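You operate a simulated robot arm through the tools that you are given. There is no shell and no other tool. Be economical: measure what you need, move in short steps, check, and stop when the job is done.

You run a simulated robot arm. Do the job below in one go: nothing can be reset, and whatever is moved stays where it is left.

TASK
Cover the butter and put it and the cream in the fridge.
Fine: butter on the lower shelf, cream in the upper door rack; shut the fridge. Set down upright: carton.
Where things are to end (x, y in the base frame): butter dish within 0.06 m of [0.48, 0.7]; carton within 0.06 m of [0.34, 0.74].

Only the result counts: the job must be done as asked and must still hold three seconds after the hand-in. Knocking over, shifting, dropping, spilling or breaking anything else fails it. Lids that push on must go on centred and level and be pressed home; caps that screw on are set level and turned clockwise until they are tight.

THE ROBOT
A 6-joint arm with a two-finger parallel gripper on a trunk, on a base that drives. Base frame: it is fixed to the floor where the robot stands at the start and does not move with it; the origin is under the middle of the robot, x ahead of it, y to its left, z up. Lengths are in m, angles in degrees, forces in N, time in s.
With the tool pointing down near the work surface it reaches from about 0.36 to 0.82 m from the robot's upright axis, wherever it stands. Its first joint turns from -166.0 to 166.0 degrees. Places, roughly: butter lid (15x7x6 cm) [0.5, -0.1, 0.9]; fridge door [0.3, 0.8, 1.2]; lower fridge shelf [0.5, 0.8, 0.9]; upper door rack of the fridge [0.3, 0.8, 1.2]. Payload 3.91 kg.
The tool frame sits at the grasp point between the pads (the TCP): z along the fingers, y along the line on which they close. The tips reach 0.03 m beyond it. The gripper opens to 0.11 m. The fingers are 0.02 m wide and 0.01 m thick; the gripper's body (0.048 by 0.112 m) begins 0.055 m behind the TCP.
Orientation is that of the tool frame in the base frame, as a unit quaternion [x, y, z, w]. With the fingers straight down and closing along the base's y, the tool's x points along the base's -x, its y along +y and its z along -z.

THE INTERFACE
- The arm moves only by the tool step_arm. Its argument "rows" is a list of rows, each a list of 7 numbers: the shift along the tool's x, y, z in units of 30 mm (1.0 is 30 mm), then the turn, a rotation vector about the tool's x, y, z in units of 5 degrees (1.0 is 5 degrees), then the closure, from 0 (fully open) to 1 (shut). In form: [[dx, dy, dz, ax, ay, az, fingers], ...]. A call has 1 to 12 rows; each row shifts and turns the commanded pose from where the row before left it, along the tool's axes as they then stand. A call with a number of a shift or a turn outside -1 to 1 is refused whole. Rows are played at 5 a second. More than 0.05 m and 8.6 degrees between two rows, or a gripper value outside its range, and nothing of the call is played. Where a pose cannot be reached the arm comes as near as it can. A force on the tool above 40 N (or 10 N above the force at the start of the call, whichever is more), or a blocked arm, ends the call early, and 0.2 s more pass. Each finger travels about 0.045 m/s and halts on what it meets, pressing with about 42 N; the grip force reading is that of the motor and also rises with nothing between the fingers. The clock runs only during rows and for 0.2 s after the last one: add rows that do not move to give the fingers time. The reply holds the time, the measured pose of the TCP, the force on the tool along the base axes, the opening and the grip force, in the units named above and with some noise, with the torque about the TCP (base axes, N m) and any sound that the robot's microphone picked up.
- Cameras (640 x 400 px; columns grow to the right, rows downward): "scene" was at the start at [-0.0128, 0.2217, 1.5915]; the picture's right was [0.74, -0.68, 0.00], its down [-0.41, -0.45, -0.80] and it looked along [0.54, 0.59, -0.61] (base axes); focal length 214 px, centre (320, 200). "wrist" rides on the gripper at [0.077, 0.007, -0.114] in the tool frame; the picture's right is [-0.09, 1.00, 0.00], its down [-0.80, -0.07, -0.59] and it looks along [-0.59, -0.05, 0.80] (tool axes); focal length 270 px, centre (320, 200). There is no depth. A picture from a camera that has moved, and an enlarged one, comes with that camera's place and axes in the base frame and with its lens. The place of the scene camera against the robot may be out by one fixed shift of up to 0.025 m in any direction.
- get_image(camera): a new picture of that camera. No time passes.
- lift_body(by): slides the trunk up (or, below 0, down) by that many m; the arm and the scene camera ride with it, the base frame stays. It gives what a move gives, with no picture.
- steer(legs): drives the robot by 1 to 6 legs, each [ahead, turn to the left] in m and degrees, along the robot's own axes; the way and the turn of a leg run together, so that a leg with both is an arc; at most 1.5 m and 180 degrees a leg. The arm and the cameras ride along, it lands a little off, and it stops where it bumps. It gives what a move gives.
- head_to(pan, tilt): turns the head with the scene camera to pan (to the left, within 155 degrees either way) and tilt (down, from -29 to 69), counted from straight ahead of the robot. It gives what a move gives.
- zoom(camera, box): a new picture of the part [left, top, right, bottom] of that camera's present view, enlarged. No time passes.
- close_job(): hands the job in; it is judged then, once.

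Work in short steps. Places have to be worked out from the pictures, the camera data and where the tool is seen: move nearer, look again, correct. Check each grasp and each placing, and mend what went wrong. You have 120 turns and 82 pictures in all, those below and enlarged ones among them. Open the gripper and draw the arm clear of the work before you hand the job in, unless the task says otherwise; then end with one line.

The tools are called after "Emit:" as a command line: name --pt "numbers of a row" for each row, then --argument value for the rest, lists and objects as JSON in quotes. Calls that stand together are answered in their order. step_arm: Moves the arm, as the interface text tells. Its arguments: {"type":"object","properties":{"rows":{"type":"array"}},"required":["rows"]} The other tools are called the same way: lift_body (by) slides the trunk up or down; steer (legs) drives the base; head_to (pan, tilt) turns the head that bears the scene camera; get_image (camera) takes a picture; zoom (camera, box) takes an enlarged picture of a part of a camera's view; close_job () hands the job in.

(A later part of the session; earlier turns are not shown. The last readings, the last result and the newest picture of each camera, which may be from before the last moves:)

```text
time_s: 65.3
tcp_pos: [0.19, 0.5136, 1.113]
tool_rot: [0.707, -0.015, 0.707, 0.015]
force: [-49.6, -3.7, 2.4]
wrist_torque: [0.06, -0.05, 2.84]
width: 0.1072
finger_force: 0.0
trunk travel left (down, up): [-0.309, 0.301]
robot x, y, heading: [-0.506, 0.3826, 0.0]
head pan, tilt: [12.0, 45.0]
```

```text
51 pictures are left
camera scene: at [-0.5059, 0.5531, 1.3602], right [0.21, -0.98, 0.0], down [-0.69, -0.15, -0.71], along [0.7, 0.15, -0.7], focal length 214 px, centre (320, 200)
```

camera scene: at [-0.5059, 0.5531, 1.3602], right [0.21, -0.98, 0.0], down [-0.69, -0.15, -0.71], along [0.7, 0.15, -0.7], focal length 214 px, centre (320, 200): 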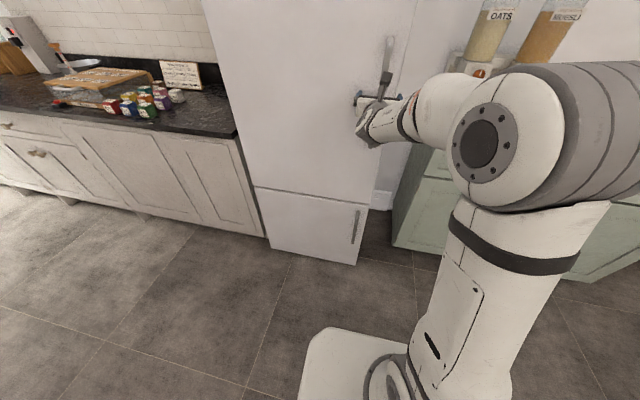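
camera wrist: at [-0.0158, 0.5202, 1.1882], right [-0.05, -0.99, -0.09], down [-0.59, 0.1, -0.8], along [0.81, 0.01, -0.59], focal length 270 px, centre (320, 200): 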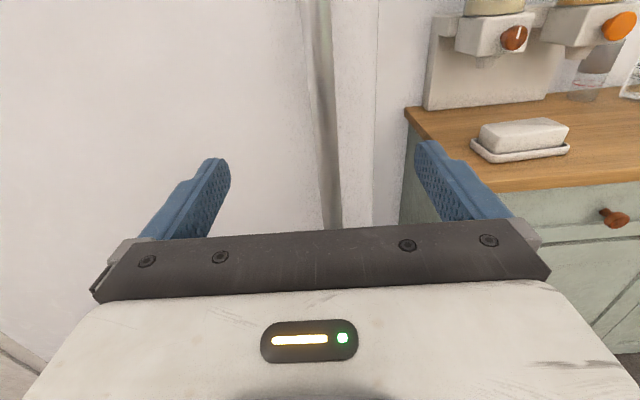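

The left fingertip touches the door face at x≈0.22, so the bar is at x≈0.18. I back off about 8 mm and look.

Emit:
step_arm --pt "0 0 -0.3 0 0 0 0" --pt "0 0 0 0 0 0 0"

Emit:
get_image --camera "wrist"

```text
time_s: 65.9
tcp_pos: [0.1881, 0.515, 1.107]
tool_rot: [0.709, -0.014, 0.705, 0.015]
force: [-1.7, -0.6, -0.4]
wrist_torque: [-0.01, -0.02, -0.03]
width: 0.1097
finger_force: 0.0
trunk travel left (down, up): [-0.309, 0.301]
robot x, y, heading: [-0.5057, 0.381, -0.1]
head pan, tilt: [12.0, 45.0]
```

```text
50 pictures are left
camera wrist: at [0.0739, 0.5144, 1.1844], right [-0.04, -1.0, -0.09], down [-0.6, 0.1, -0.8], along [0.8, 0.02, -0.6], focal length 270 px, centre (320, 200)
```

wrist: 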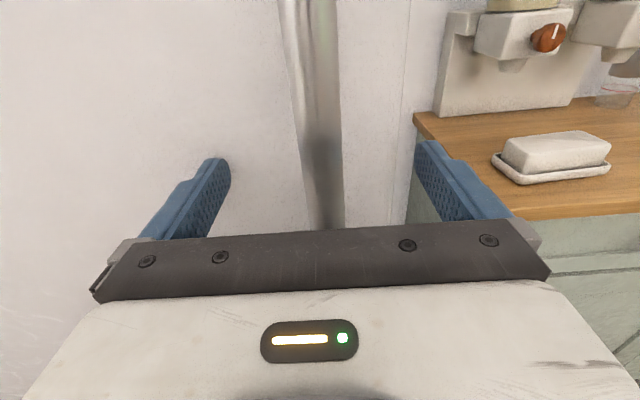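

The bar is between the pads; close on it.

Emit:
step_arm --pt "0 0 0 0 0 0 0.5" --pt "0 0 0 0 0 0 1" --pt "0 0 0 0 0 0 1" --pt "0 0 0 0 0 0 1" --pt "0 0 0 0 0 0 1" --pt "0 0 0 0 0 0 1" --pt "0 0 0 0 0 0 1" --pt "0 0 0 0 0 0 1"

```text
time_s: 67.7
tcp_pos: [0.1872, 0.513, 1.1085]
tool_rot: [0.709, -0.016, 0.705, 0.015]
force: [-3.8, -16.5, -3.8]
wrist_torque: [-0.05, -0.39, 0.08]
width: 0.0176
finger_force: 44.9
trunk travel left (down, up): [-0.309, 0.301]
robot x, y, heading: [-0.5059, 0.383, -0.1]
head pan, tilt: [12.0, 45.0]
```

Gripped (0.018 m). Now pull along the door's arc gently.

Emit:
step_arm --pt "0 -0.06 -0.5 -0.33 0 0 1" --pt "0 -0.06 -0.89 -0.6 0 0 1" --pt "0 -0.06 -0.89 -0.6 0 0 1" --pt "0 -0.06 -0.89 -0.6 0 0 1" --pt "0 0 0 0 0 0 1"

Emit:
get_image --camera "scene"

```text
time_s: 68.9
tcp_pos: [0.0952, 0.5278, 1.1069]
tool_rot: [0.705, -0.082, 0.699, 0.081]
force: [-8.0, -28.4, -15.4]
wrist_torque: [0.05, -0.04, 0.12]
width: 0.0179
finger_force: 44.7
trunk travel left (down, up): [-0.309, 0.301]
robot x, y, heading: [-0.5076, 0.3852, -0.1]
head pan, tilt: [12.0, 45.0]
```

```text
49 pictures are left
camera scene: at [-0.4978, 0.5501, 1.3604], right [0.21, -0.98, 0.0], down [-0.69, -0.14, -0.71], along [0.69, 0.15, -0.71], focal length 214 px, centre (320, 200)
```

scene: 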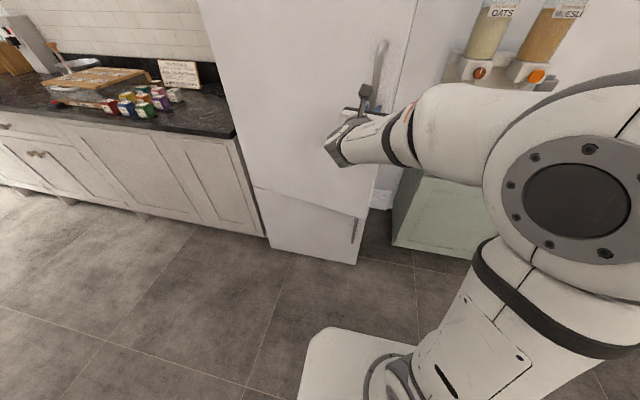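

Door is opening. Side force says I'm drifting too far +y; correct slightly and continue.

Emit:
step_arm --pt "0.05 0.2 -0.7 -0.5 0 0 1" --pt "0 0.02 -0.89 -0.58 0 0 1" --pt "0 0.0 -0.89 -0.58 0 0 1" --pt "0 0.0 -0.89 -0.58 0 0 1" --pt "0 0 0 0 0 0 1"

```text
time_s: 70.2
tcp_pos: [-0.002, 0.5644, 1.1075]
tool_rot: [0.696, -0.142, 0.689, 0.145]
force: [10.0, 23.5, -6.6]
wrist_torque: [0.81, 0.72, -0.14]
width: 0.0178
finger_force: 45.0
trunk travel left (down, up): [-0.309, 0.301]
robot x, y, heading: [-0.5067, 0.3806, -0.2]
head pan, tilt: [12.0, 45.0]
stopped in row 5: the force on the tool passed its limit (the readings are from after the stop); the commanded pose is now the measured one
```

Hinge fits at about (0.22,1.00), radius 0.49; the door is at 23°. Continue with the corrected arc.

Emit:
step_arm --pt "0.03 -0.15 -0.8 -0.6 0 0 1" --pt "0 -0.08 -0.86 -0.6 0 0 1" --pt "0 -0.08 -0.86 -0.6 0 0 1" --pt "0 -0.08 -0.86 -0.6 0 0 1" --pt "0 0 0 0 0 0 1"

```text
time_s: 71.2
tcp_pos: [-0.0839, 0.6152, 1.1099]
tool_rot: [0.677, -0.214, 0.67, 0.217]
force: [-1.3, -1.4, -9.1]
wrist_torque: [0.02, -0.81, 0.26]
width: 0.0177
finger_force: 45.2
trunk travel left (down, up): [-0.309, 0.301]
robot x, y, heading: [-0.5088, 0.381, 0.2]
head pan, tilt: [12.0, 45.0]
stopped in row 5: the force on the tool passed its limit (the readings are from after the stop); the commanded pose is now the measured one
```

Door is at about 35°. Continue.

Emit:
step_arm --pt "0.02 -0.08 -0.86 -0.6 0 0 1" --pt "0 -0.08 -0.86 -0.6 0 0 1" --pt "0 -0.08 -0.86 -0.6 0 0 1" --pt "0 -0.08 -0.86 -0.6 0 0 1" --pt "0 -0.08 -0.86 -0.6 0 0 1" --pt "0 0 0 0 0 0 1"

Emit:
get_image --camera "scene"

```text
time_s: 71.8
tcp_pos: [-0.1245, 0.6471, 1.1099]
tool_rot: [0.664, -0.251, 0.656, 0.255]
force: [-11.3, -12.7, -5.9]
wrist_torque: [0.15, -0.85, 0.4]
width: 0.0177
finger_force: 45.1
trunk travel left (down, up): [-0.309, 0.301]
robot x, y, heading: [-0.5076, 0.3792, 0.2]
head pan, tilt: [12.0, 45.0]
stopped in row 3: the force on the tool passed its limit (the readings are from after the stop); the commanded pose is now the measured one
```

```text
48 pictures are left
camera scene: at [-0.4994, 0.5519, 1.3606], right [0.21, -0.98, 0.0], down [-0.69, -0.15, -0.71], along [0.69, 0.15, -0.71], focal length 214 px, centre (320, 200)
```

scene: 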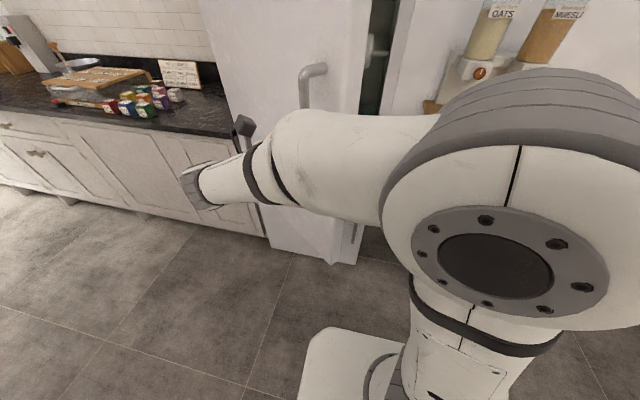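

Door at about 42°. Continue in short pulls with a slightly larger radius.

Emit:
step_arm --pt "0 0.05 -0.8 -0.58 0 0 1" --pt "0 -0.03 -0.86 -0.58 0 0 1" --pt "0 -0.03 -0.86 -0.58 0 0 1" --pt "0 -0.03 -0.86 -0.58 0 0 1" --pt "0 -0.03 -0.86 -0.58 0 0 1"

Emit:
step_arm --pt "0 0.0 -0.8 -0.58 0 0 1" --pt "0 -0.03 -0.86 -0.58 0 0 1" --pt "0 -0.03 -0.86 -0.58 0 0 1" --pt "0 -0.03 -0.86 -0.58 0 0 1" --pt "0 -0.03 -0.86 -0.58 0 0 1"

```text
time_s: 72.6
tcp_pos: [-0.1611, 0.679, 1.1093]
tool_rot: [0.644, -0.297, 0.641, 0.296]
force: [-20.6, -20.0, 11.6]
wrist_torque: [-0.2, -0.02, 0.12]
width: 0.0177
finger_force: 45.4
out of reach, approached as far as the arm can: row 3
trunk travel left (down, up): [-0.309, 0.301]
robot x, y, heading: [-0.5051, 0.3823, -0.0]
head pan, tilt: [12.0, 45.0]
stopped in row 3: the force on the tool passed its limit (the readings are from after the stop); the commanded pose is now the measured one
```

```text
time_s: 73.0
tcp_pos: [-0.1601, 0.6792, 1.1092]
tool_rot: [0.642, -0.301, 0.639, 0.298]
force: [-21.9, -22.4, 10.1]
wrist_torque: [0.05, 0.46, 0.22]
width: 0.0178
finger_force: 44.8
out of reach, approached as far as the arm can: row 1
trunk travel left (down, up): [-0.309, 0.301]
robot x, y, heading: [-0.5069, 0.382, -0.2]
head pan, tilt: [12.0, 45.0]
stopped in row 1: the force on the tool passed its limit (the readings are from after the stop); the commanded pose is now the measured one
```

Joint limit reached with the door at about 48°. I release, withdraw, back the robot off, and will push the door further from inside.

Emit:
step_arm --pt "0 0 0 0 0 0 0" --pt "0 0 0 0 0 0 0" --pt "0 0 0 0 0 0 0" --pt "0 0 0 0 0 0 0" --pt "0 0 0 0 0 0 0" --pt "0 0 -0.8 0.4 0 0 0" --pt "0 0 -1 0.5 0 0 0" --pt "0 0 -0.6 0.5 0 0 0" --pt "0 0 0 0 0 0 0"

Emit:
steer --legs '[[-0.3, 0]]'

Emit:
step_arm --pt "0 0.8 0 1 0 0 0" --pt "0 0.8 0 1 0 0 0" --pt "0 0.8 0 1 0 0 0" --pt "0 0.8 0 1 0 0 0" --pt "0 0.8 0 1 0 0 0" --pt "0 0.8 0 1 0 0 0" --pt "0 0.8 0 1 0 0 0" --pt "0 0.8 0.5 1 0 0 0" --pt "0 0.8 0.5 0.5 0 0 1" --pt "0 0 0 0 0 0 1"

Emit:
get_image --camera "scene"

```text
time_s: 75.0
tcp_pos: [-0.183, 0.7267, 1.0977]
tool_rot: [0.661, -0.258, 0.656, 0.258]
force: [-0.2, 0.7, -0.3]
wrist_torque: [-0.01, 0.02, 0.02]
width: 0.1099
finger_force: 0.1
out of reach, approached as far as the arm can: row 6, 7
trunk travel left (down, up): [-0.309, 0.301]
robot x, y, heading: [-0.5041, 0.3843, 0.1]
head pan, tilt: [12.0, 45.0]
```

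```text
time_s: 76.8
tcp_pos: [-0.3534, 0.7245, 1.0989]
tool_rot: [0.661, -0.258, 0.656, 0.258]
force: [-0.1, -0.6, -0.2]
wrist_torque: [0.0, 0.02, -0.01]
width: 0.1102
finger_force: 0.0
trunk travel left (down, up): [-0.309, 0.301]
robot x, y, heading: [-0.6792, 0.3761, -0.8]
head pan, tilt: [12.0, 45.0]
stopped in leg 1: the robot was blocked; the commanded pose is now the measured one
```

```text
time_s: 79.0
tcp_pos: [-0.4061, 0.5473, 1.1216]
tool_rot: [0.71, -0.004, 0.704, 0.002]
force: [0.9, -0.4, 0.7]
wrist_torque: [0.01, -0.02, 0.0]
width: 0.057
finger_force: 0.1
out of reach, approached as far as the arm can: row 8, 9
trunk travel left (down, up): [-0.309, 0.301]
robot x, y, heading: [-0.6758, 0.3767, -0.7]
head pan, tilt: [12.0, 45.0]
```

```text
47 pictures are left
camera scene: at [-0.6667, 0.5502, 1.3601], right [0.19, -0.98, 0.0], down [-0.69, -0.14, -0.71], along [0.69, 0.14, -0.71], focal length 214 px, centre (320, 200)
```

scene: 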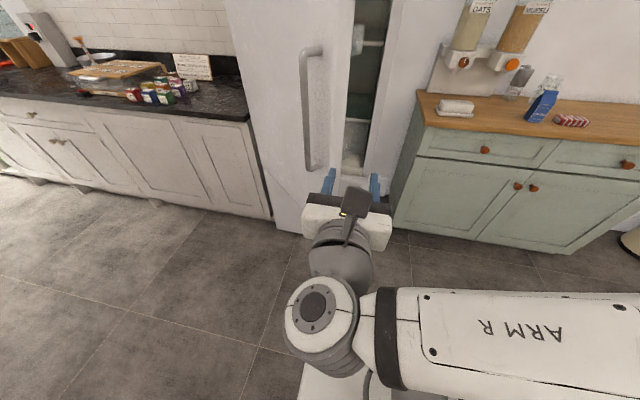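

The base bumped something behind at x≈-0.68, so I won't go back further. Now extend the hand through the gap beside the door edge (fingers closed).

Emit:
step_arm --pt "0 0.6 0.6 0 0 0 1" --pt "0 0.6 1 0 0 0 1" --pt "0 0.6 1 0 0 0 1" --pt "0 0.5 1 0 0 0 1" --pt "0 0 1 0 0 0 1" --pt "0 0 1 0 0 0 1" --pt "0 0 1 0 0 0 1" --pt "0 0 1 0 0 0 1" --pt "0 0 1 0 0 0 1" --pt "0 0 1 0 0 0 1" --pt "0 0 1 0 0 0 1" --pt "0 0 0 0 0 0 1"

Emit:
get_image --camera "wrist"

Emit:
get_image --camera "scene"

```text
time_s: 81.6
tcp_pos: [-0.0849, 0.4837, 1.1317]
tool_rot: [0.71, -0.004, 0.705, 0.002]
force: [1.3, 0.9, 0.0]
wrist_torque: [-0.02, -0.01, 0.02]
width: 0.0
finger_force: 37.1
out of reach, approached as far as the arm can: row 1, 2
trunk travel left (down, up): [-0.309, 0.301]
robot x, y, heading: [-0.676, 0.377, -0.7]
head pan, tilt: [12.0, 45.0]
```

```text
46 pictures are left
camera wrist: at [-0.1993, 0.4789, 1.2085], right [-0.01, -1.0, -0.09], down [-0.6, 0.08, -0.8], along [0.8, 0.05, -0.6], focal length 270 px, centre (320, 200)
```

wrist: 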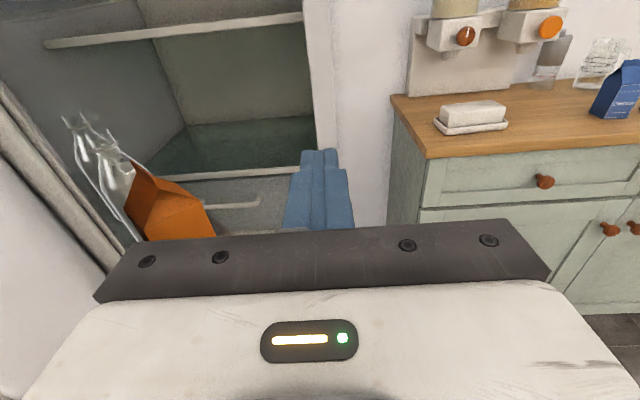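

```text
45 pictures are left
camera scene: at [-0.6662, 0.5507, 1.3601], right [0.19, -0.98, 0.0], down [-0.69, -0.14, -0.71], along [0.69, 0.14, -0.71], focal length 214 px, centre (320, 200)
```

scene: 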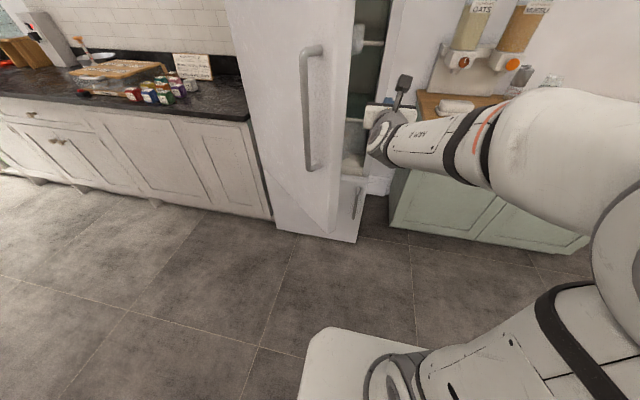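

Inside I see a tall orange carton and bottles in the door's lower rack – not to be touched. The door's inner free corner should be at about (-0.13,0.58). I'll hook only the fingers behind that edge and sweep along its arc.

Emit:
step_arm --pt "0 0 -0.9 0 0 0 1" --pt "0 -0.7 -0.9 0 0 0 1" --pt "0 -1 0 0 0 0 1" --pt "0 -0.8 0 0 0 0 1" --pt "0 -0.83 -0.7 0 0 0 1" --pt "0 -0.83 -0.7 0 0 0 1" --pt "0 -0.83 -0.7 0 0 0 1" --pt "0 0 0 0 0 0 1"

Emit:
get_image --camera "scene"

```text
time_s: 83.0
tcp_pos: [-0.1709, 0.5958, 1.1298]
tool_rot: [0.712, -0.007, 0.702, 0.005]
force: [1.0, -0.2, -0.4]
wrist_torque: [0.0, -0.04, 0.0]
width: 0.0
finger_force: 37.9
trunk travel left (down, up): [-0.309, 0.301]
robot x, y, heading: [-0.6769, 0.3797, -0.9]
head pan, tilt: [12.0, 45.0]
stopped in row 6: the force on the tool passed its limit (the readings are from after the stop); the commanded pose is now the measured one
```

```text
44 pictures are left
camera scene: at [-0.6651, 0.5513, 1.36], right [0.19, -0.98, 0.0], down [-0.69, -0.14, -0.71], along [0.69, 0.14, -0.71], focal length 214 px, centre (320, 200)
```

scene: 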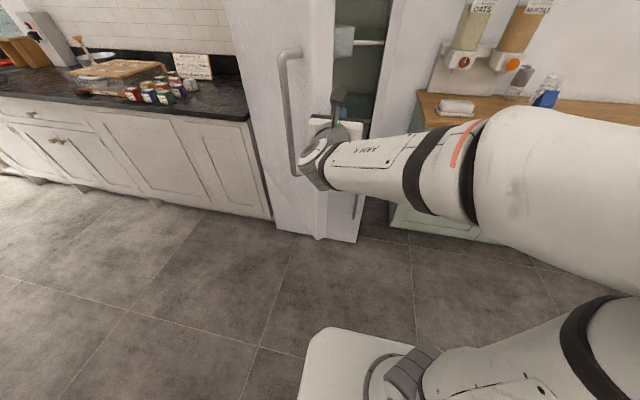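

The door moved further on a push. Continue sweeping gently.

Emit:
step_arm --pt "0 -0.5 -0.35 0 0 0 1" --pt "0 -0.5 -0.35 0 0 0 1" --pt "0 -0.5 -0.35 0 0 0 1" --pt "0 -0.5 -0.35 0 0 0 1" --pt "0 -0.5 -0.35 0 0 0 1" --pt "0 -0.5 -0.3 0 0 0 1" --pt "0 -0.5 -0.3 0 0 0 1" --pt "0 -0.5 -0.3 0 0 0 1" --pt "0 -0.5 -0.3 0 0 0 1" --pt "0 0 0 0 0 0 1"

Emit:
step_arm --pt "0 -0.5 -0.25 0 0 0 1" --pt "0 -0.5 -0.25 0 0 0 1" --pt "0 -0.5 -0.25 0 0 0 1" --pt "0 -0.5 -0.25 0 0 0 1" --pt "0 -0.5 -0.25 0 0 0 1" --pt "0 -0.5 -0.2 0 0 0 1" --pt "0 -0.5 -0.2 0 0 0 1" --pt "0 -0.5 -0.2 0 0 0 1" --pt "0 0 0 0 0 0 1"

Emit:
get_image --camera "scene"

```text
time_s: 84.4
tcp_pos: [-0.2332, 0.6766, 1.1334]
tool_rot: [0.71, -0.01, 0.704, 0.004]
force: [-20.9, -17.1, 2.4]
wrist_torque: [-0.06, -0.12, 0.25]
width: 0.0
finger_force: 37.3
trunk travel left (down, up): [-0.309, 0.301]
robot x, y, heading: [-0.6782, 0.3765, -0.7]
head pan, tilt: [12.0, 45.0]
stopped in row 6: the force on the tool passed its limit (the readings are from after the stop); the commanded pose is now the measured one
```

```text
time_s: 84.7
tcp_pos: [-0.236, 0.6829, 1.1335]
tool_rot: [0.71, -0.01, 0.704, 0.005]
force: [-22.3, -17.6, 0.8]
wrist_torque: [-0.09, -0.07, 0.28]
width: 0.0
finger_force: 37.1
trunk travel left (down, up): [-0.309, 0.301]
robot x, y, heading: [-0.6776, 0.3774, -0.7]
head pan, tilt: [12.0, 45.0]
stopped in row 1: the force on the tool passed its limit (the readings are from after the stop); the commanded pose is now the measured one
```

```text
43 pictures are left
camera scene: at [-0.6699, 0.5479, 1.3605], right [0.19, -0.98, 0.0], down [-0.69, -0.14, -0.71], along [0.7, 0.14, -0.7], focal length 214 px, centre (320, 200)
```

scene: 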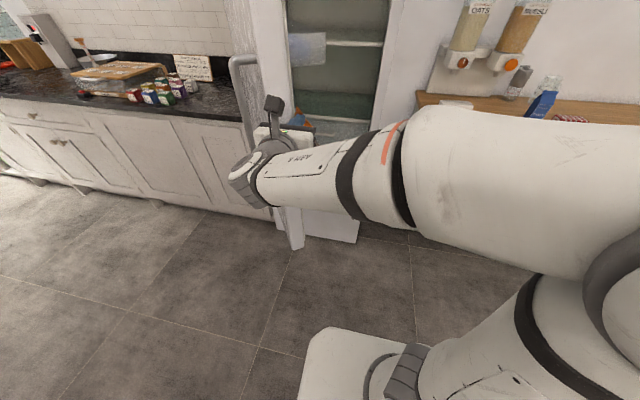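

Force suggests the tip is meeting a rack end rather than the door face. I zoom in to see.

Emit:
zoom --camera "scene" --box '[200, 0, 400, 125]'

Emit:
get_image --camera "wrist"

```text
3.20 times, centred on (300, 62) of scene
camera zoom: at [-0.6699, 0.5479, 1.3605], right [0.19, -0.98, 0.0], down [-0.69, -0.14, -0.71], along [0.7, 0.14, -0.7], focal length 686 px, centre (384, 640)
```

zoom: 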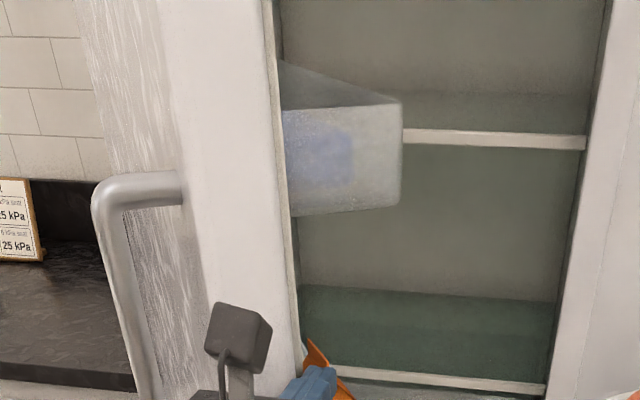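

```text
41 pictures are left
camera wrist: at [-0.3504, 0.6778, 1.2108], right [-0.02, -1.0, -0.09], down [-0.6, 0.09, -0.8], along [0.8, 0.04, -0.6], focal length 270 px, centre (320, 200)
```

wrist: 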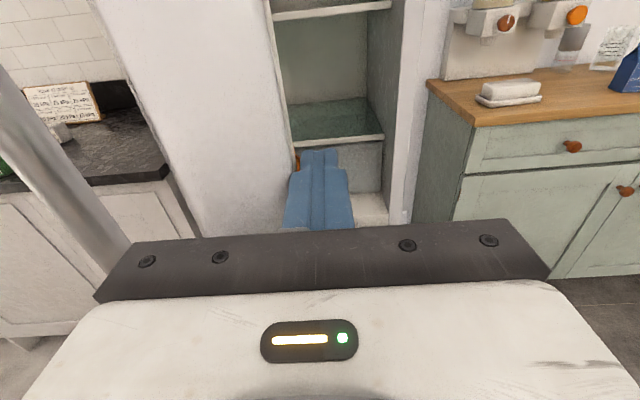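

The finger tip is touching the orange carton in the lower door rack. I back away immediately, raise the hand into the free gap between racks (z≈1.20), and check the carton.

Emit:
step_arm --pt "0 0.3 -0.5 0 0 0 1" --pt "0 0.4 -0.5 0 0 0 1" --pt "1 0 0 0 0 0 1" --pt "1 0 0 0 0 0 1" --pt "0.3 0 0 0 0 0 1" --pt "0 0 0 0 0 0 1"

Emit:
get_image --camera "wrist"

Emit:
zoom --camera "scene" --box '[200, 0, 400, 125]'

```text
time_s: 86.1
tcp_pos: [-0.2635, 0.6642, 1.2005]
tool_rot: [0.711, -0.009, 0.703, 0.006]
force: [0.4, -0.1, -0.2]
wrist_torque: [-0.02, 0.01, 0.01]
width: 0.0003
finger_force: 38.2
trunk travel left (down, up): [-0.309, 0.301]
robot x, y, heading: [-0.6751, 0.3817, -0.9]
head pan, tilt: [12.0, 45.0]
```

```text
40 pictures are left
camera wrist: at [-0.3771, 0.6603, 1.2785], right [-0.02, -1.0, -0.09], down [-0.6, 0.09, -0.79], along [0.8, 0.04, -0.6], focal length 270 px, centre (320, 200)
```

wrist: 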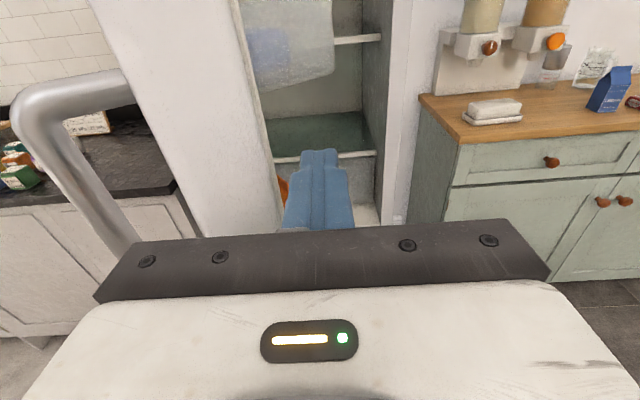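

```text
3.20 times, centred on (300, 62) of scene
camera zoom: at [-0.6666, 0.5507, 1.3601], right [0.19, -0.98, 0.0], down [-0.69, -0.14, -0.71], along [0.69, 0.14, -0.71], focal length 686 px, centre (384, 640)
```

zoom: 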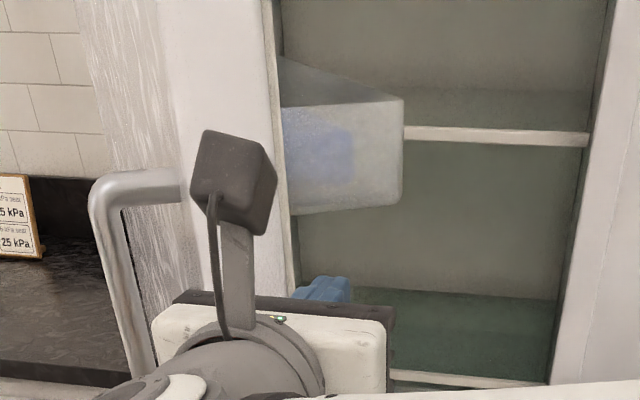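

The orange carton still stands. Now push the door edge at z≈1.20, in the gap between the racks.

Emit:
step_arm --pt "0 0 0.9 0 0 0 1" --pt "0 -0.42 0 0 0 0 1" --pt "0 -0.42 -0.27 0 0 0 1" --pt "0 -0.42 -0.27 0 0 0 1" --pt "0 -0.42 -0.27 0 0 0 1" --pt "0 -0.42 -0.27 0 0 0 1" --pt "0 -0.45 -0.2 0 0 0 1" --pt "0 -0.45 -0.2 0 0 0 1" --pt "0 -0.45 -0.2 0 0 0 1" --pt "0 -0.45 -0.2 0 0 0 1" --pt "0 -0.45 -0.2 0 0 0 1" --pt "0 0 0 0 0 0 1"

Emit:
step_arm --pt "0 -0.45 -0.15 0 0 0 1" --pt "0 -0.45 -0.15 0 0 0 1" --pt "0 -0.45 -0.15 0 0 0 1" --pt "0 -0.45 -0.15 0 0 0 1" --pt "0 -0.45 -0.1 0 0 0 1" --pt "0 -0.45 -0.1 0 0 0 1" --pt "0 -0.45 -0.05 0 0 0 1" --pt "0 -0.45 -0.05 0 0 0 1" --pt "0 -0.45 -0.05 0 0 0 1" --pt "0 0 0 0 0 0 1"

Emit:
get_image --camera "scene"

```text
time_s: 87.9
tcp_pos: [-0.282, 0.7477, 1.2016]
tool_rot: [0.711, -0.009, 0.703, 0.006]
force: [-24.1, -13.6, -3.3]
wrist_torque: [-0.13, -0.15, 0.3]
width: 0.0
finger_force: 38.2
trunk travel left (down, up): [-0.309, 0.301]
robot x, y, heading: [-0.6793, 0.3776, -0.9]
head pan, tilt: [12.0, 45.0]
stopped in row 8: the force on the tool passed its limit (the readings are from after the stop); the commanded pose is now the measured one
```

```text
time_s: 88.2
tcp_pos: [-0.284, 0.7544, 1.2015]
tool_rot: [0.711, -0.01, 0.703, 0.007]
force: [-26.6, -15.1, -1.3]
wrist_torque: [-0.09, -0.15, 0.33]
width: 0.0
finger_force: 37.9
trunk travel left (down, up): [-0.309, 0.301]
robot x, y, heading: [-0.6729, 0.3804, -0.8]
head pan, tilt: [12.0, 45.0]
stopped in row 1: the force on the tool passed its limit (the readings are from after the stop); the commanded pose is now the measured one
```

```text
38 pictures are left
camera scene: at [-0.6707, 0.5482, 1.3605], right [0.19, -0.98, 0.0], down [-0.69, -0.14, -0.71], along [0.7, 0.14, -0.7], focal length 214 px, centre (320, 200)
```

scene: 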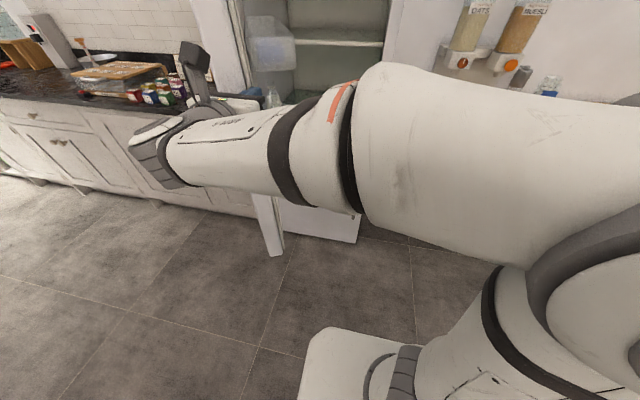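

The sticking edge drags the finger toward -x; I follow with more -x motion.

Emit:
step_arm --pt "0 -0.1 -0.4 0 0 0 1" --pt "0 -0.4 -0.35 0 0 0 1" --pt "0 -0.4 -0.3 0 0 0 1" --pt "0 -0.4 -0.3 0 0 0 1" --pt "0 -0.4 -0.25 0 0 0 1" --pt "0 -0.4 -0.25 0 0 0 1" --pt "0 -0.4 -0.2 0 0 0 1" --pt "0 -0.4 -0.2 0 0 0 1" --pt "0 -0.4 -0.2 0 0 0 1" --pt "0 0 0 0 0 0 1"

Emit:
get_image --camera "wrist"

```text
time_s: 90.4
tcp_pos: [-0.351, 0.8572, 1.1997]
tool_rot: [0.712, -0.009, 0.702, 0.009]
force: [-0.6, 0.1, -0.1]
wrist_torque: [-0.01, 0.03, -0.01]
width: 0.0
finger_force: 37.8
trunk travel left (down, up): [-0.309, 0.301]
robot x, y, heading: [-0.6786, 0.3799, -0.9]
head pan, tilt: [12.0, 45.0]
```

```text
37 pictures are left
camera wrist: at [-0.4646, 0.8549, 1.2785], right [-0.03, -1.0, -0.09], down [-0.6, 0.09, -0.79], along [0.8, 0.03, -0.6], focal length 270 px, centre (320, 200)
```

wrist: 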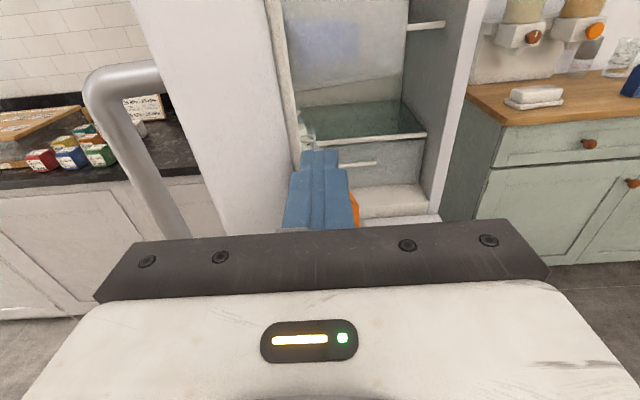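

The door is now about 84° open. I retract the hand to the right and look into the fridge.

Emit:
step_arm --pt "0 1 -0.3 0 0 0 1" --pt "0 1 0 0 0 0 1" --pt "0 1 0 0 0 0 1" --pt "0 1 0.3 0 0 0 1" --pt "0 1 0.5 0 0 0 1" --pt "0 1 0.5 0 0 0 1" --pt "0 1 0.5 0 0 0 0" --pt "0 1 0.5 0 0 0 0" --pt "0 1 0.5 0 0 0 0" --pt "0 1 0.5 0 0 0 0" --pt "0 1 0.5 0 0 0 0" --pt "0 1 0 0 0 0 0"

Emit:
head_to --pan 15 --tilt 25

Emit:
get_image --camera "scene"

```text
time_s: 93.0
tcp_pos: [-0.2543, 0.4934, 1.1993]
tool_rot: [0.713, -0.009, 0.701, 0.008]
force: [-0.5, -0.1, 0.2]
wrist_torque: [-0.02, -0.01, -0.02]
width: 0.1101
finger_force: 0.1
trunk travel left (down, up): [-0.309, 0.301]
robot x, y, heading: [-0.6759, 0.3807, -0.9]
head pan, tilt: [12.0, 45.0]
```

```text
time_s: 93.9
tcp_pos: [-0.254, 0.4948, 1.198]
tool_rot: [0.713, -0.009, 0.702, 0.008]
force: [0.1, -0.4, 0.4]
wrist_torque: [-0.02, 0.0, -0.02]
width: 0.1099
finger_force: 0.1
trunk travel left (down, up): [-0.309, 0.301]
robot x, y, heading: [-0.6754, 0.379, -0.8]
head pan, tilt: [15.0, 25.0]
```

```text
36 pictures are left
camera scene: at [-0.6572, 0.5574, 1.3906], right [0.25, -0.97, 0.0], down [-0.41, -0.1, -0.91], along [0.88, 0.22, -0.42], focal length 214 px, centre (320, 200)
```

scene: 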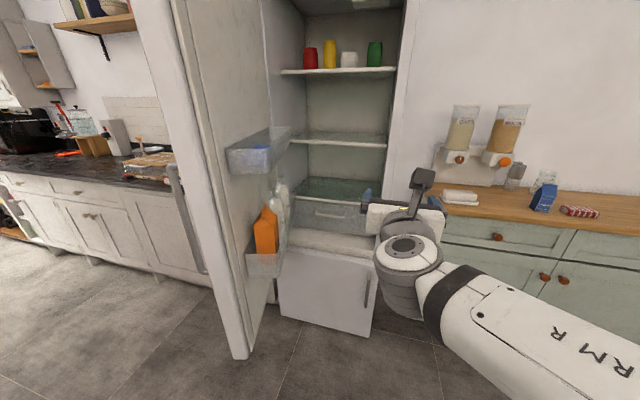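

The fridge is wide open: empty lower glass shelf (≈0.95), middle shelf at about 1.24, empty upper door rack. I turn the tool back to pointing down (for carton and dish handling) before driving to the worktop.

Emit:
step_arm --pt "0 0 0 0 -1 0 0" --pt "0 0 0 0 -1 0 0" --pt "0 0 0 0 -1 0 0" --pt "0 0 0 0 -1 0 0" --pt "0 0 0 0 -1 0 0" --pt "0 0 0 0 -1 0 0" --pt "0 0 0 0 -1 0 0" --pt "0 0 0 0 -1 0 0" --pt "0 0 0 0 -1 0 0" --pt "0 0 0 0 -1 0 0" --pt "0 0 0 0 -1 0 0" --pt "0 0 0 0 -1 0 0"

Emit:
step_arm --pt "0 0 0 0 -1 0 0" --pt "0 0 0 0 -1 0 0" --pt "0 0 0 0 -1 0 0" --pt "0 0 0 0 -1 0 0" --pt "0 0 0 0 -1 0 0" --pt "0 0 0 0 -0.85 0 0" --pt "0 0 0 0 0 1 0" --pt "0 0 0 0 0 1 0" --pt "0 0 0 0 0 1 0" --pt "0 0 0 0 0 1 0" --pt "0 0 0 0 0 1 0" --pt "0 0 0 0 0 1 0"

Emit:
step_arm --pt "0 0 0 0 0 1 0" --pt "0 0 0 0 0 1 0" --pt "0 0 0 0 0 1 0" --pt "0 0 0 0 0 1 0" --pt "0 0 0 0 0 1 0" --pt "0 0 0 0 0 1 0" --pt "0 0 0 0 0 1 0" --pt "0 0 0 0 0 1 0" --pt "0 0 0 0 0 1 0" --pt "0 0 0 0 0 1 0" --pt "0 0 0 0 0 1 0"

Emit:
lift_body --by 0.2

```text
time_s: 96.5
tcp_pos: [-0.2549, 0.4948, 1.1981]
tool_rot: [0.968, -0.012, 0.251, 0.003]
force: [-0.8, -0.4, -0.9]
wrist_torque: [0.03, 0.01, 0.03]
width: 0.11
finger_force: 0.1
trunk travel left (down, up): [-0.309, 0.301]
robot x, y, heading: [-0.6754, 0.376, -0.8]
head pan, tilt: [15.0, 25.0]
```

```text
time_s: 99.1
tcp_pos: [-0.2547, 0.4955, 1.1976]
tool_rot: [0.963, -0.271, -0.002, 0.0]
force: [0.5, 1.1, 0.3]
wrist_torque: [0.0, 0.0, -0.01]
width: 0.11
finger_force: 0.0
trunk travel left (down, up): [-0.309, 0.301]
robot x, y, heading: [-0.6759, 0.3781, -1.0]
head pan, tilt: [15.0, 25.0]
```

```text
time_s: 101.5
tcp_pos: [-0.2545, 0.4961, 1.1984]
tool_rot: [0.728, -0.685, -0.002, 0.0]
force: [0.4, 0.2, 1.2]
wrist_torque: [0.01, 0.02, 0.0]
width: 0.11
finger_force: 0.1
trunk travel left (down, up): [-0.309, 0.301]
robot x, y, heading: [-0.6779, 0.3803, -0.9]
head pan, tilt: [15.0, 25.0]
```

```text
time_s: 103.6
tcp_pos: [-0.2544, 0.4943, 1.398]
tool_rot: [0.729, -0.685, -0.001, 0.0]
force: [-0.1, -0.2, 0.0]
wrist_torque: [0.0, -0.02, 0.01]
width: 0.1098
finger_force: 0.1
trunk travel left (down, up): [-0.509, 0.101]
robot x, y, heading: [-0.6741, 0.3785, -0.7]
head pan, tilt: [15.0, 25.0]
```

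Drive to stand before the carton.

Emit:
steer --legs '[[0, -42], [0.78, 0], [0, 42.7], [0.06, 0]]'

Emit:
get_image --camera "wrist"

```text
time_s: 105.4
tcp_pos: [-0.2314, 0.2921, 1.3996]
tool_rot: [-0.559, 0.829, 0.0, 0.0]
force: [0.2, -0.1, 0.4]
wrist_torque: [0.03, -0.02, 0.0]
width: 0.1101
finger_force: 0.0
trunk travel left (down, up): [-0.509, 0.101]
robot x, y, heading: [-0.6572, 0.3821, -19.4]
head pan, tilt: [15.0, 25.0]
stopped in leg 1: the robot was blocked; the commanded pose is now the measured one
```

```text
35 pictures are left
camera wrist: at [-0.2659, 0.2252, 1.5123], right [-0.89, 0.46, 0.0], down [0.37, 0.71, 0.6], along [0.27, 0.53, -0.8], focal length 270 px, centre (320, 200)
```

wrist: 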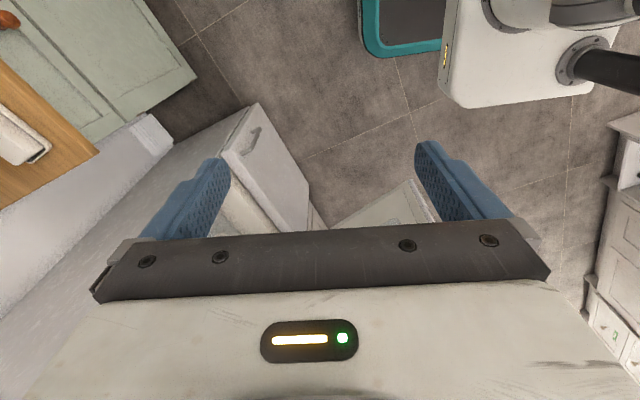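

Turning bumped something behind; first drive ahead, then turn.

Emit:
steer --legs '[[0.3, 0], [0, -38], [0.51, 0], [0, 57.4]]'

Emit:
head_to --pan -10 --tilt 45

Emit:
get_image --camera "wrist"

```text
time_s: 114.4
tcp_pos: [0.3323, -0.0909, 1.3975]
tool_rot: [-0.69, 0.723, 0.002, -0.001]
force: [0.0, -0.3, -0.6]
wrist_torque: [0.05, 0.03, 0.01]
width: 0.1101
finger_force: 0.2
trunk travel left (down, up): [-0.509, 0.101]
robot x, y, heading: [-0.1007, -0.1579, -0.5]
head pan, tilt: [15.0, 25.0]
```

```text
time_s: 115.3
tcp_pos: [0.3304, -0.0894, 1.3981]
tool_rot: [-0.69, 0.724, 0.002, -0.001]
force: [0.3, 0.7, 0.6]
wrist_torque: [0.0, 0.04, 0.0]
width: 0.11
finger_force: 0.1
trunk travel left (down, up): [-0.509, 0.101]
robot x, y, heading: [-0.0966, -0.1582, -0.5]
head pan, tilt: [-10.0, 45.0]
```

```text
34 pictures are left
camera wrist: at [0.3209, -0.1654, 1.512], right [-0.99, 0.13, 0.0], down [0.11, 0.8, 0.6], along [0.08, 0.59, -0.8], focal length 270 px, centre (320, 200)
```

wrist: 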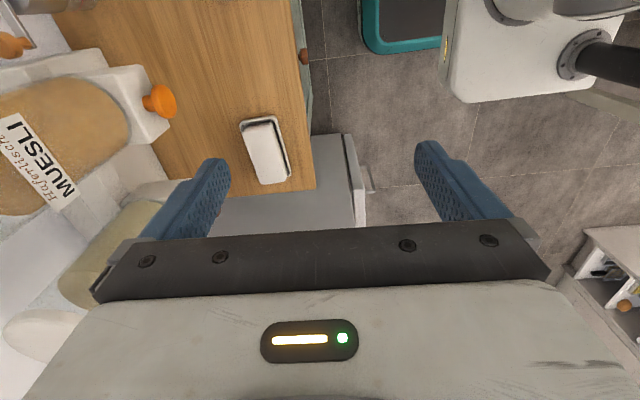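

Now at (-0.10,-0.16). I view the carton with the scene camera.

Emit:
get_image --camera "scene"

```text
33 pictures are left
camera scene: at [-0.0906, -0.0196, 1.5601], right [-0.18, -0.98, 0.0], down [-0.69, 0.13, -0.71], along [0.7, -0.13, -0.71], focal length 214 px, centre (320, 200)
```

scene: 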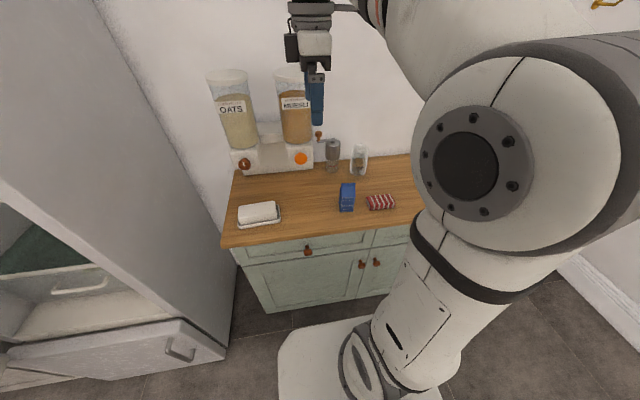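

Emit:
zoom --camera "scene" --box '[315, 165, 411, 225]'

```text
6.67 times, centred on (363, 195) of scene
camera zoom: at [-0.0906, -0.0196, 1.5601], right [-0.18, -0.98, 0.0], down [-0.69, 0.13, -0.71], along [0.7, -0.13, -0.71], focal length 1430 px, centre (33, 233)
```

zoom: 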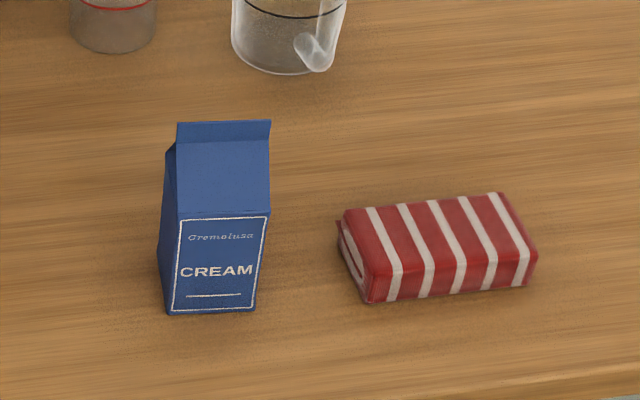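

Carton base centre is about (0.485,-0.238), yaw -6°, shoulder at 0.972, ridge at about 1.025. I move above it, keeping the closing direction along x.

Emit:
step_arm --pt "0.47 -0.54 0.8 0 0 0.16 0" --pt "0.47 -0.54 0.8 0 0 0.16 0" --pt "0.47 -0.54 0.8 0 0 0.16 0" --pt "0.47 -0.54 0.8 0 0 0.16 0" --pt "0.47 -0.54 0.8 0 0 0 0" --pt "0.47 -0.54 0.8 0 0 0 0" --pt "0.47 -0.54 0.8 0 0 0 0" --pt "0.47 -0.54 0.8 0 0 0 0" --pt "0.47 -0.54 0.8 0 0 0 0" --pt "0.47 -0.54 0.8 0 0 0 0" --pt "0 0 0 0 0 0 0"

Emit:
get_image --camera "wrist"

```text
time_s: 117.7
tcp_pos: [0.4785, -0.2443, 1.1567]
tool_rot: [-0.669, 0.743, 0.001, 0.0]
force: [0.1, 0.7, 0.4]
wrist_torque: [-0.03, -0.03, -0.01]
width: 0.1102
finger_force: 0.1
trunk travel left (down, up): [-0.509, 0.101]
robot x, y, heading: [-0.103, -0.1588, -0.6]
head pan, tilt: [-10.0, 45.0]
```

```text
31 pictures are left
camera wrist: at [0.4645, -0.319, 1.2713], right [-0.98, 0.19, 0.0], down [0.15, 0.79, 0.6], along [0.11, 0.59, -0.8], focal length 270 px, centre (320, 200)
```

wrist: 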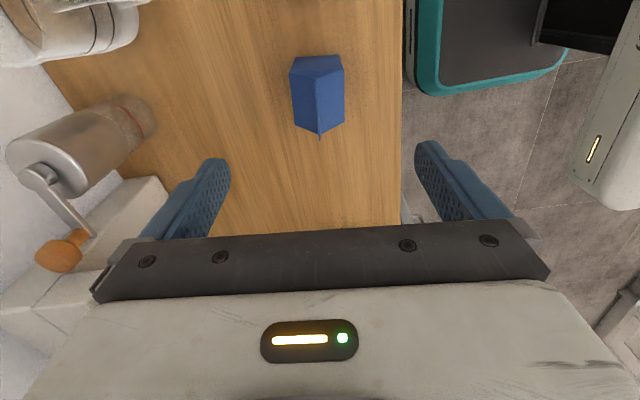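

Carton centre refined to (0.481,-0.237), yaw aligned. Descend and grip at the shoulder level.

Emit:
step_arm --pt "-0.24 -0.06 0.5 0 0 0 0" --pt "0 0 1 0 0 0 0" --pt "0 0 1 0 0 0 0" --pt "0 0 1 0 0 0 0" --pt "0 0 1 0 0 0 0" --pt "0 0 1 0 0 0 0" --pt "0 0 0.48 0 0 0 0" --pt "0 0 0 0 0 0 0"

Emit:
get_image --camera "wrist"

```text
time_s: 119.5
tcp_pos: [0.4807, -0.2366, 0.9788]
tool_rot: [-0.67, 0.743, 0.002, -0.001]
force: [-0.3, -0.3, 0.2]
wrist_torque: [-0.01, -0.01, 0.0]
width: 0.11
finger_force: 0.0
trunk travel left (down, up): [-0.509, 0.101]
robot x, y, heading: [-0.099, -0.1614, -0.5]
head pan, tilt: [-10.0, 45.0]
```

```text
30 pictures are left
camera wrist: at [0.4665, -0.3117, 1.0914], right [-0.98, 0.19, 0.0], down [0.15, 0.79, 0.6], along [0.11, 0.59, -0.8], focal length 270 px, centre (320, 200)
```

wrist: 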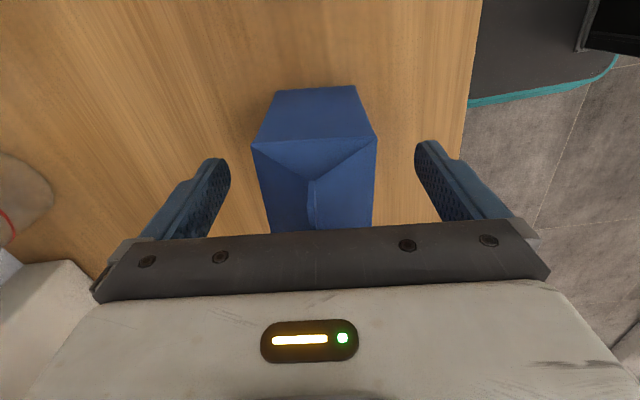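

Well aligned. Close, then lift.

Emit:
step_arm --pt "0 0 0 0 0 0 0.5" --pt "0 0 0 0 0 0 1" --pt "0 0 0 0 0 0 1" --pt "0 0 0 0 0 0 1" --pt "0 0 0 0 0 0 1" --pt "0 0 0 0 0 0 1" --pt "0 0 -0.5 0 0 0 1" --pt "0 0 -0.8 0 0 0 1" --pt "0 0 -1 0 0 0 1" --pt "0 0 0 0 0 0 1"

Emit:
get_image --camera "wrist"

```text
time_s: 121.7
tcp_pos: [0.4817, -0.2364, 1.047]
tool_rot: [-0.67, 0.742, 0.002, -0.001]
force: [0.6, -0.8, -3.0]
wrist_torque: [0.03, 0.0, -0.02]
width: 0.0548
finger_force: 41.7
trunk travel left (down, up): [-0.509, 0.101]
robot x, y, heading: [-0.0995, -0.1551, -0.5]
head pan, tilt: [-10.0, 45.0]
```

```text
29 pictures are left
camera wrist: at [0.4673, -0.3111, 1.1607], right [-0.98, 0.19, 0.0], down [0.15, 0.79, 0.6], along [0.11, 0.59, -0.8], focal length 270 px, centre (320, 200)
```

wrist: 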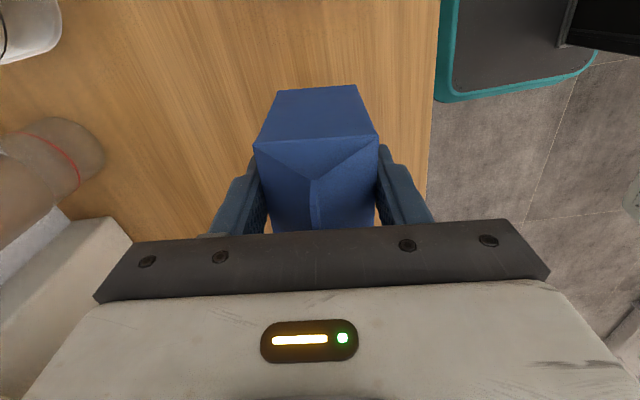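

Carton held (0.055). I raise and retract the arm, lift the trunk, and drive backwards round to the open door.

Emit:
step_arm --pt "0 0 -1 0 0 0 1" --pt "0 0 -1 0 0 0 1" --pt "0 0 -1 0 0 0 1" --pt "-0.3 0.55 -1 0 0 0 1" --pt "-0.3 0.55 -1 0 0 0 1" --pt "-0.3 0.55 -1 0 0 0 1" --pt "-0.3 0.55 -1 0 0 0 1" --pt "-0.3 0.55 -1 0 0 0 1" --pt "-0.3 0.55 -1 0 0 0 1" --pt "-0.3 0.55 -1 0 0 0 1" --pt "-0.3 0.55 -1 0 0 0 1" --pt "-0.3 0.55 -1 0 0 0 1"

Emit:
lift_body --by 0.08

Emit:
steer --legs '[[-0.05, 0], [0, -60], [-0.55, 0], [0, 60.5]]'

Emit:
head_to --pan 50 --tilt 35

Emit:
get_image --camera "scene"

```text
time_s: 124.3
tcp_pos: [0.3411, -0.1409, 1.4087]
tool_rot: [-0.67, 0.742, 0.002, -0.001]
force: [0.1, -0.2, -2.8]
wrist_torque: [0.01, 0.0, -0.03]
width: 0.0548
finger_force: 42.4
trunk travel left (down, up): [-0.509, 0.101]
robot x, y, heading: [-0.1017, -0.1609, -0.3]
head pan, tilt: [-10.0, 45.0]
```

```text
time_s: 125.4
tcp_pos: [0.3423, -0.1412, 1.4874]
tool_rot: [-0.67, 0.743, 0.002, 0.0]
force: [-0.1, -0.4, -1.7]
wrist_torque: [0.03, 0.02, -0.03]
width: 0.0548
finger_force: 42.3
trunk travel left (down, up): [-0.589, 0.021]
robot x, y, heading: [-0.1013, -0.1586, -0.5]
head pan, tilt: [-10.0, 45.0]
```

```text
time_s: 134.4
tcp_pos: [0.0205, 0.3409, 1.489]
tool_rot: [-0.674, 0.738, 0.002, -0.001]
force: [0.4, -0.5, -3.2]
wrist_torque: [0.11, -0.01, 0.02]
width: 0.0543
finger_force: 42.3
trunk travel left (down, up): [-0.589, 0.021]
robot x, y, heading: [-0.4241, 0.3013, -0.4]
head pan, tilt: [-10.0, 45.0]
```

```text
time_s: 135.7
tcp_pos: [0.0185, 0.3426, 1.4876]
tool_rot: [-0.675, 0.738, 0.002, -0.001]
force: [-0.3, 0.0, -3.2]
wrist_torque: [-0.04, -0.02, 0.0]
width: 0.0548
finger_force: 42.1
trunk travel left (down, up): [-0.589, 0.021]
robot x, y, heading: [-0.4224, 0.302, -0.4]
head pan, tilt: [50.0, 35.0]
```

```text
28 pictures are left
camera scene: at [-0.4366, 0.5225, 1.6549], right [0.76, -0.65, 0.0], down [-0.37, -0.44, -0.82], along [0.53, 0.62, -0.57], focal length 214 px, centre (320, 200)
```

scene: 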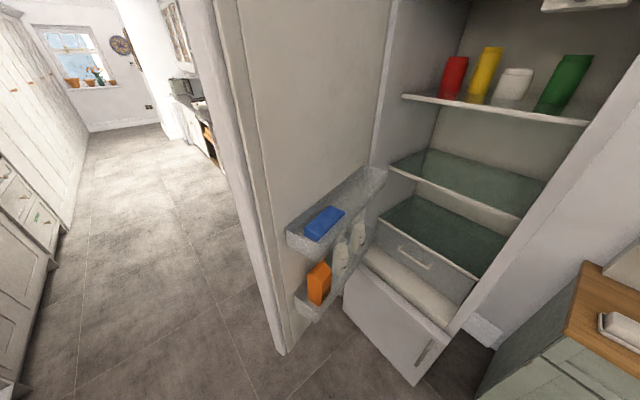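

The upper rack holds a blue box near the free-edge end; the rest is free. Zoom for geometry.

Emit:
zoom --camera "scene" --box '[270, 150, 430, 270]'

```text
3.33 times, centred on (350, 210) of scene
camera zoom: at [-0.4366, 0.5225, 1.6549], right [0.76, -0.65, 0.0], down [-0.37, -0.44, -0.82], along [0.53, 0.62, -0.57], focal length 715 px, centre (220, 167)
```

zoom: 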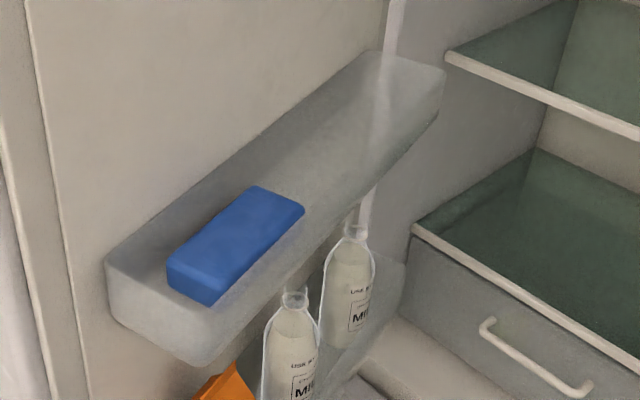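

The door line lies at about 14° to x (door ≈76° open). I move the carton toward the rack and use the wrist camera to refine.

Emit:
step_arm --pt "-0.97 0.28 0 0 0 0 1" --pt "-0.97 0.28 0 0 0 0 1" --pt "-0.97 0.28 0 0 0 0 1" --pt "-0.97 0.28 0 0 0 0 1" --pt "-0.97 0.28 0 0 0 0 1" --pt "-0.97 0.28 0 0 0 0 1" --pt "-0.97 0.28 0 0 0 0 1" --pt "-0.97 0.28 0 0 0 -0.95 1" --pt "-0.97 0.2 0 0 0 -0.95 1" --pt "-0.97 0.15 0 0 0 -0.95 1" --pt "-0.97 0.1 0 0 0 -0.95 1" --pt "0 0 0 0 0 0 1"

Emit:
get_image --camera "wrist"

Emit:
get_image --camera "scene"

```text
time_s: 138.3
tcp_pos: [-0.0451, 0.6676, 1.4881]
tool_rot: [0.787, -0.617, -0.002, 0.0]
force: [-0.1, -0.1, -1.6]
wrist_torque: [0.01, 0.05, -0.01]
width: 0.0547
finger_force: 41.9
trunk travel left (down, up): [-0.589, 0.021]
robot x, y, heading: [-0.4238, 0.3002, -0.5]
head pan, tilt: [50.0, 35.0]
```

```text
26 pictures are left
camera wrist: at [-0.0343, 0.5921, 1.6021], right [-0.99, -0.15, 0.0], down [-0.12, 0.79, 0.6], along [-0.09, 0.59, -0.8], focal length 270 px, centre (320, 200)
```

wrist: 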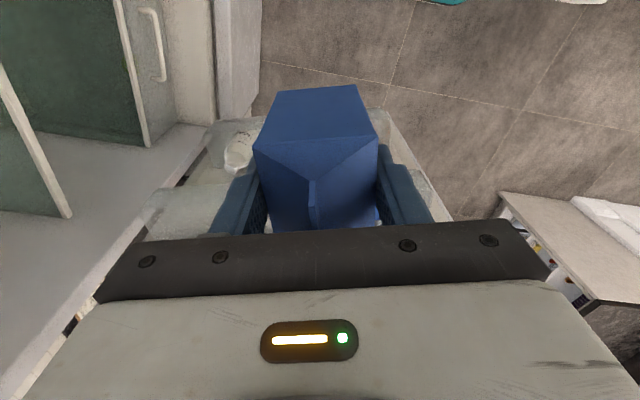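

```text
25 pictures are left
camera scene: at [-0.4367, 0.5218, 1.655], right [0.76, -0.65, 0.0], down [-0.37, -0.44, -0.82], along [0.53, 0.62, -0.57], focal length 214 px, centre (320, 200)
```

scene: 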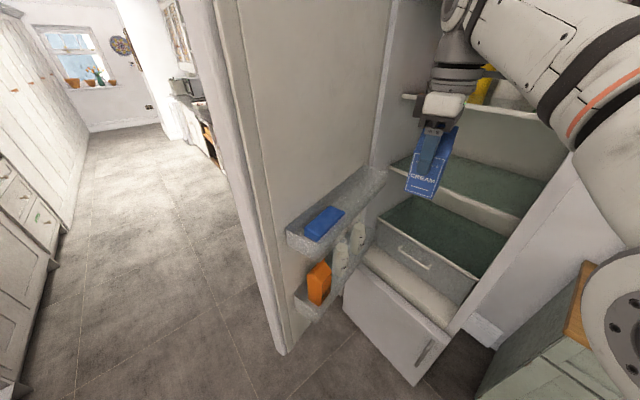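

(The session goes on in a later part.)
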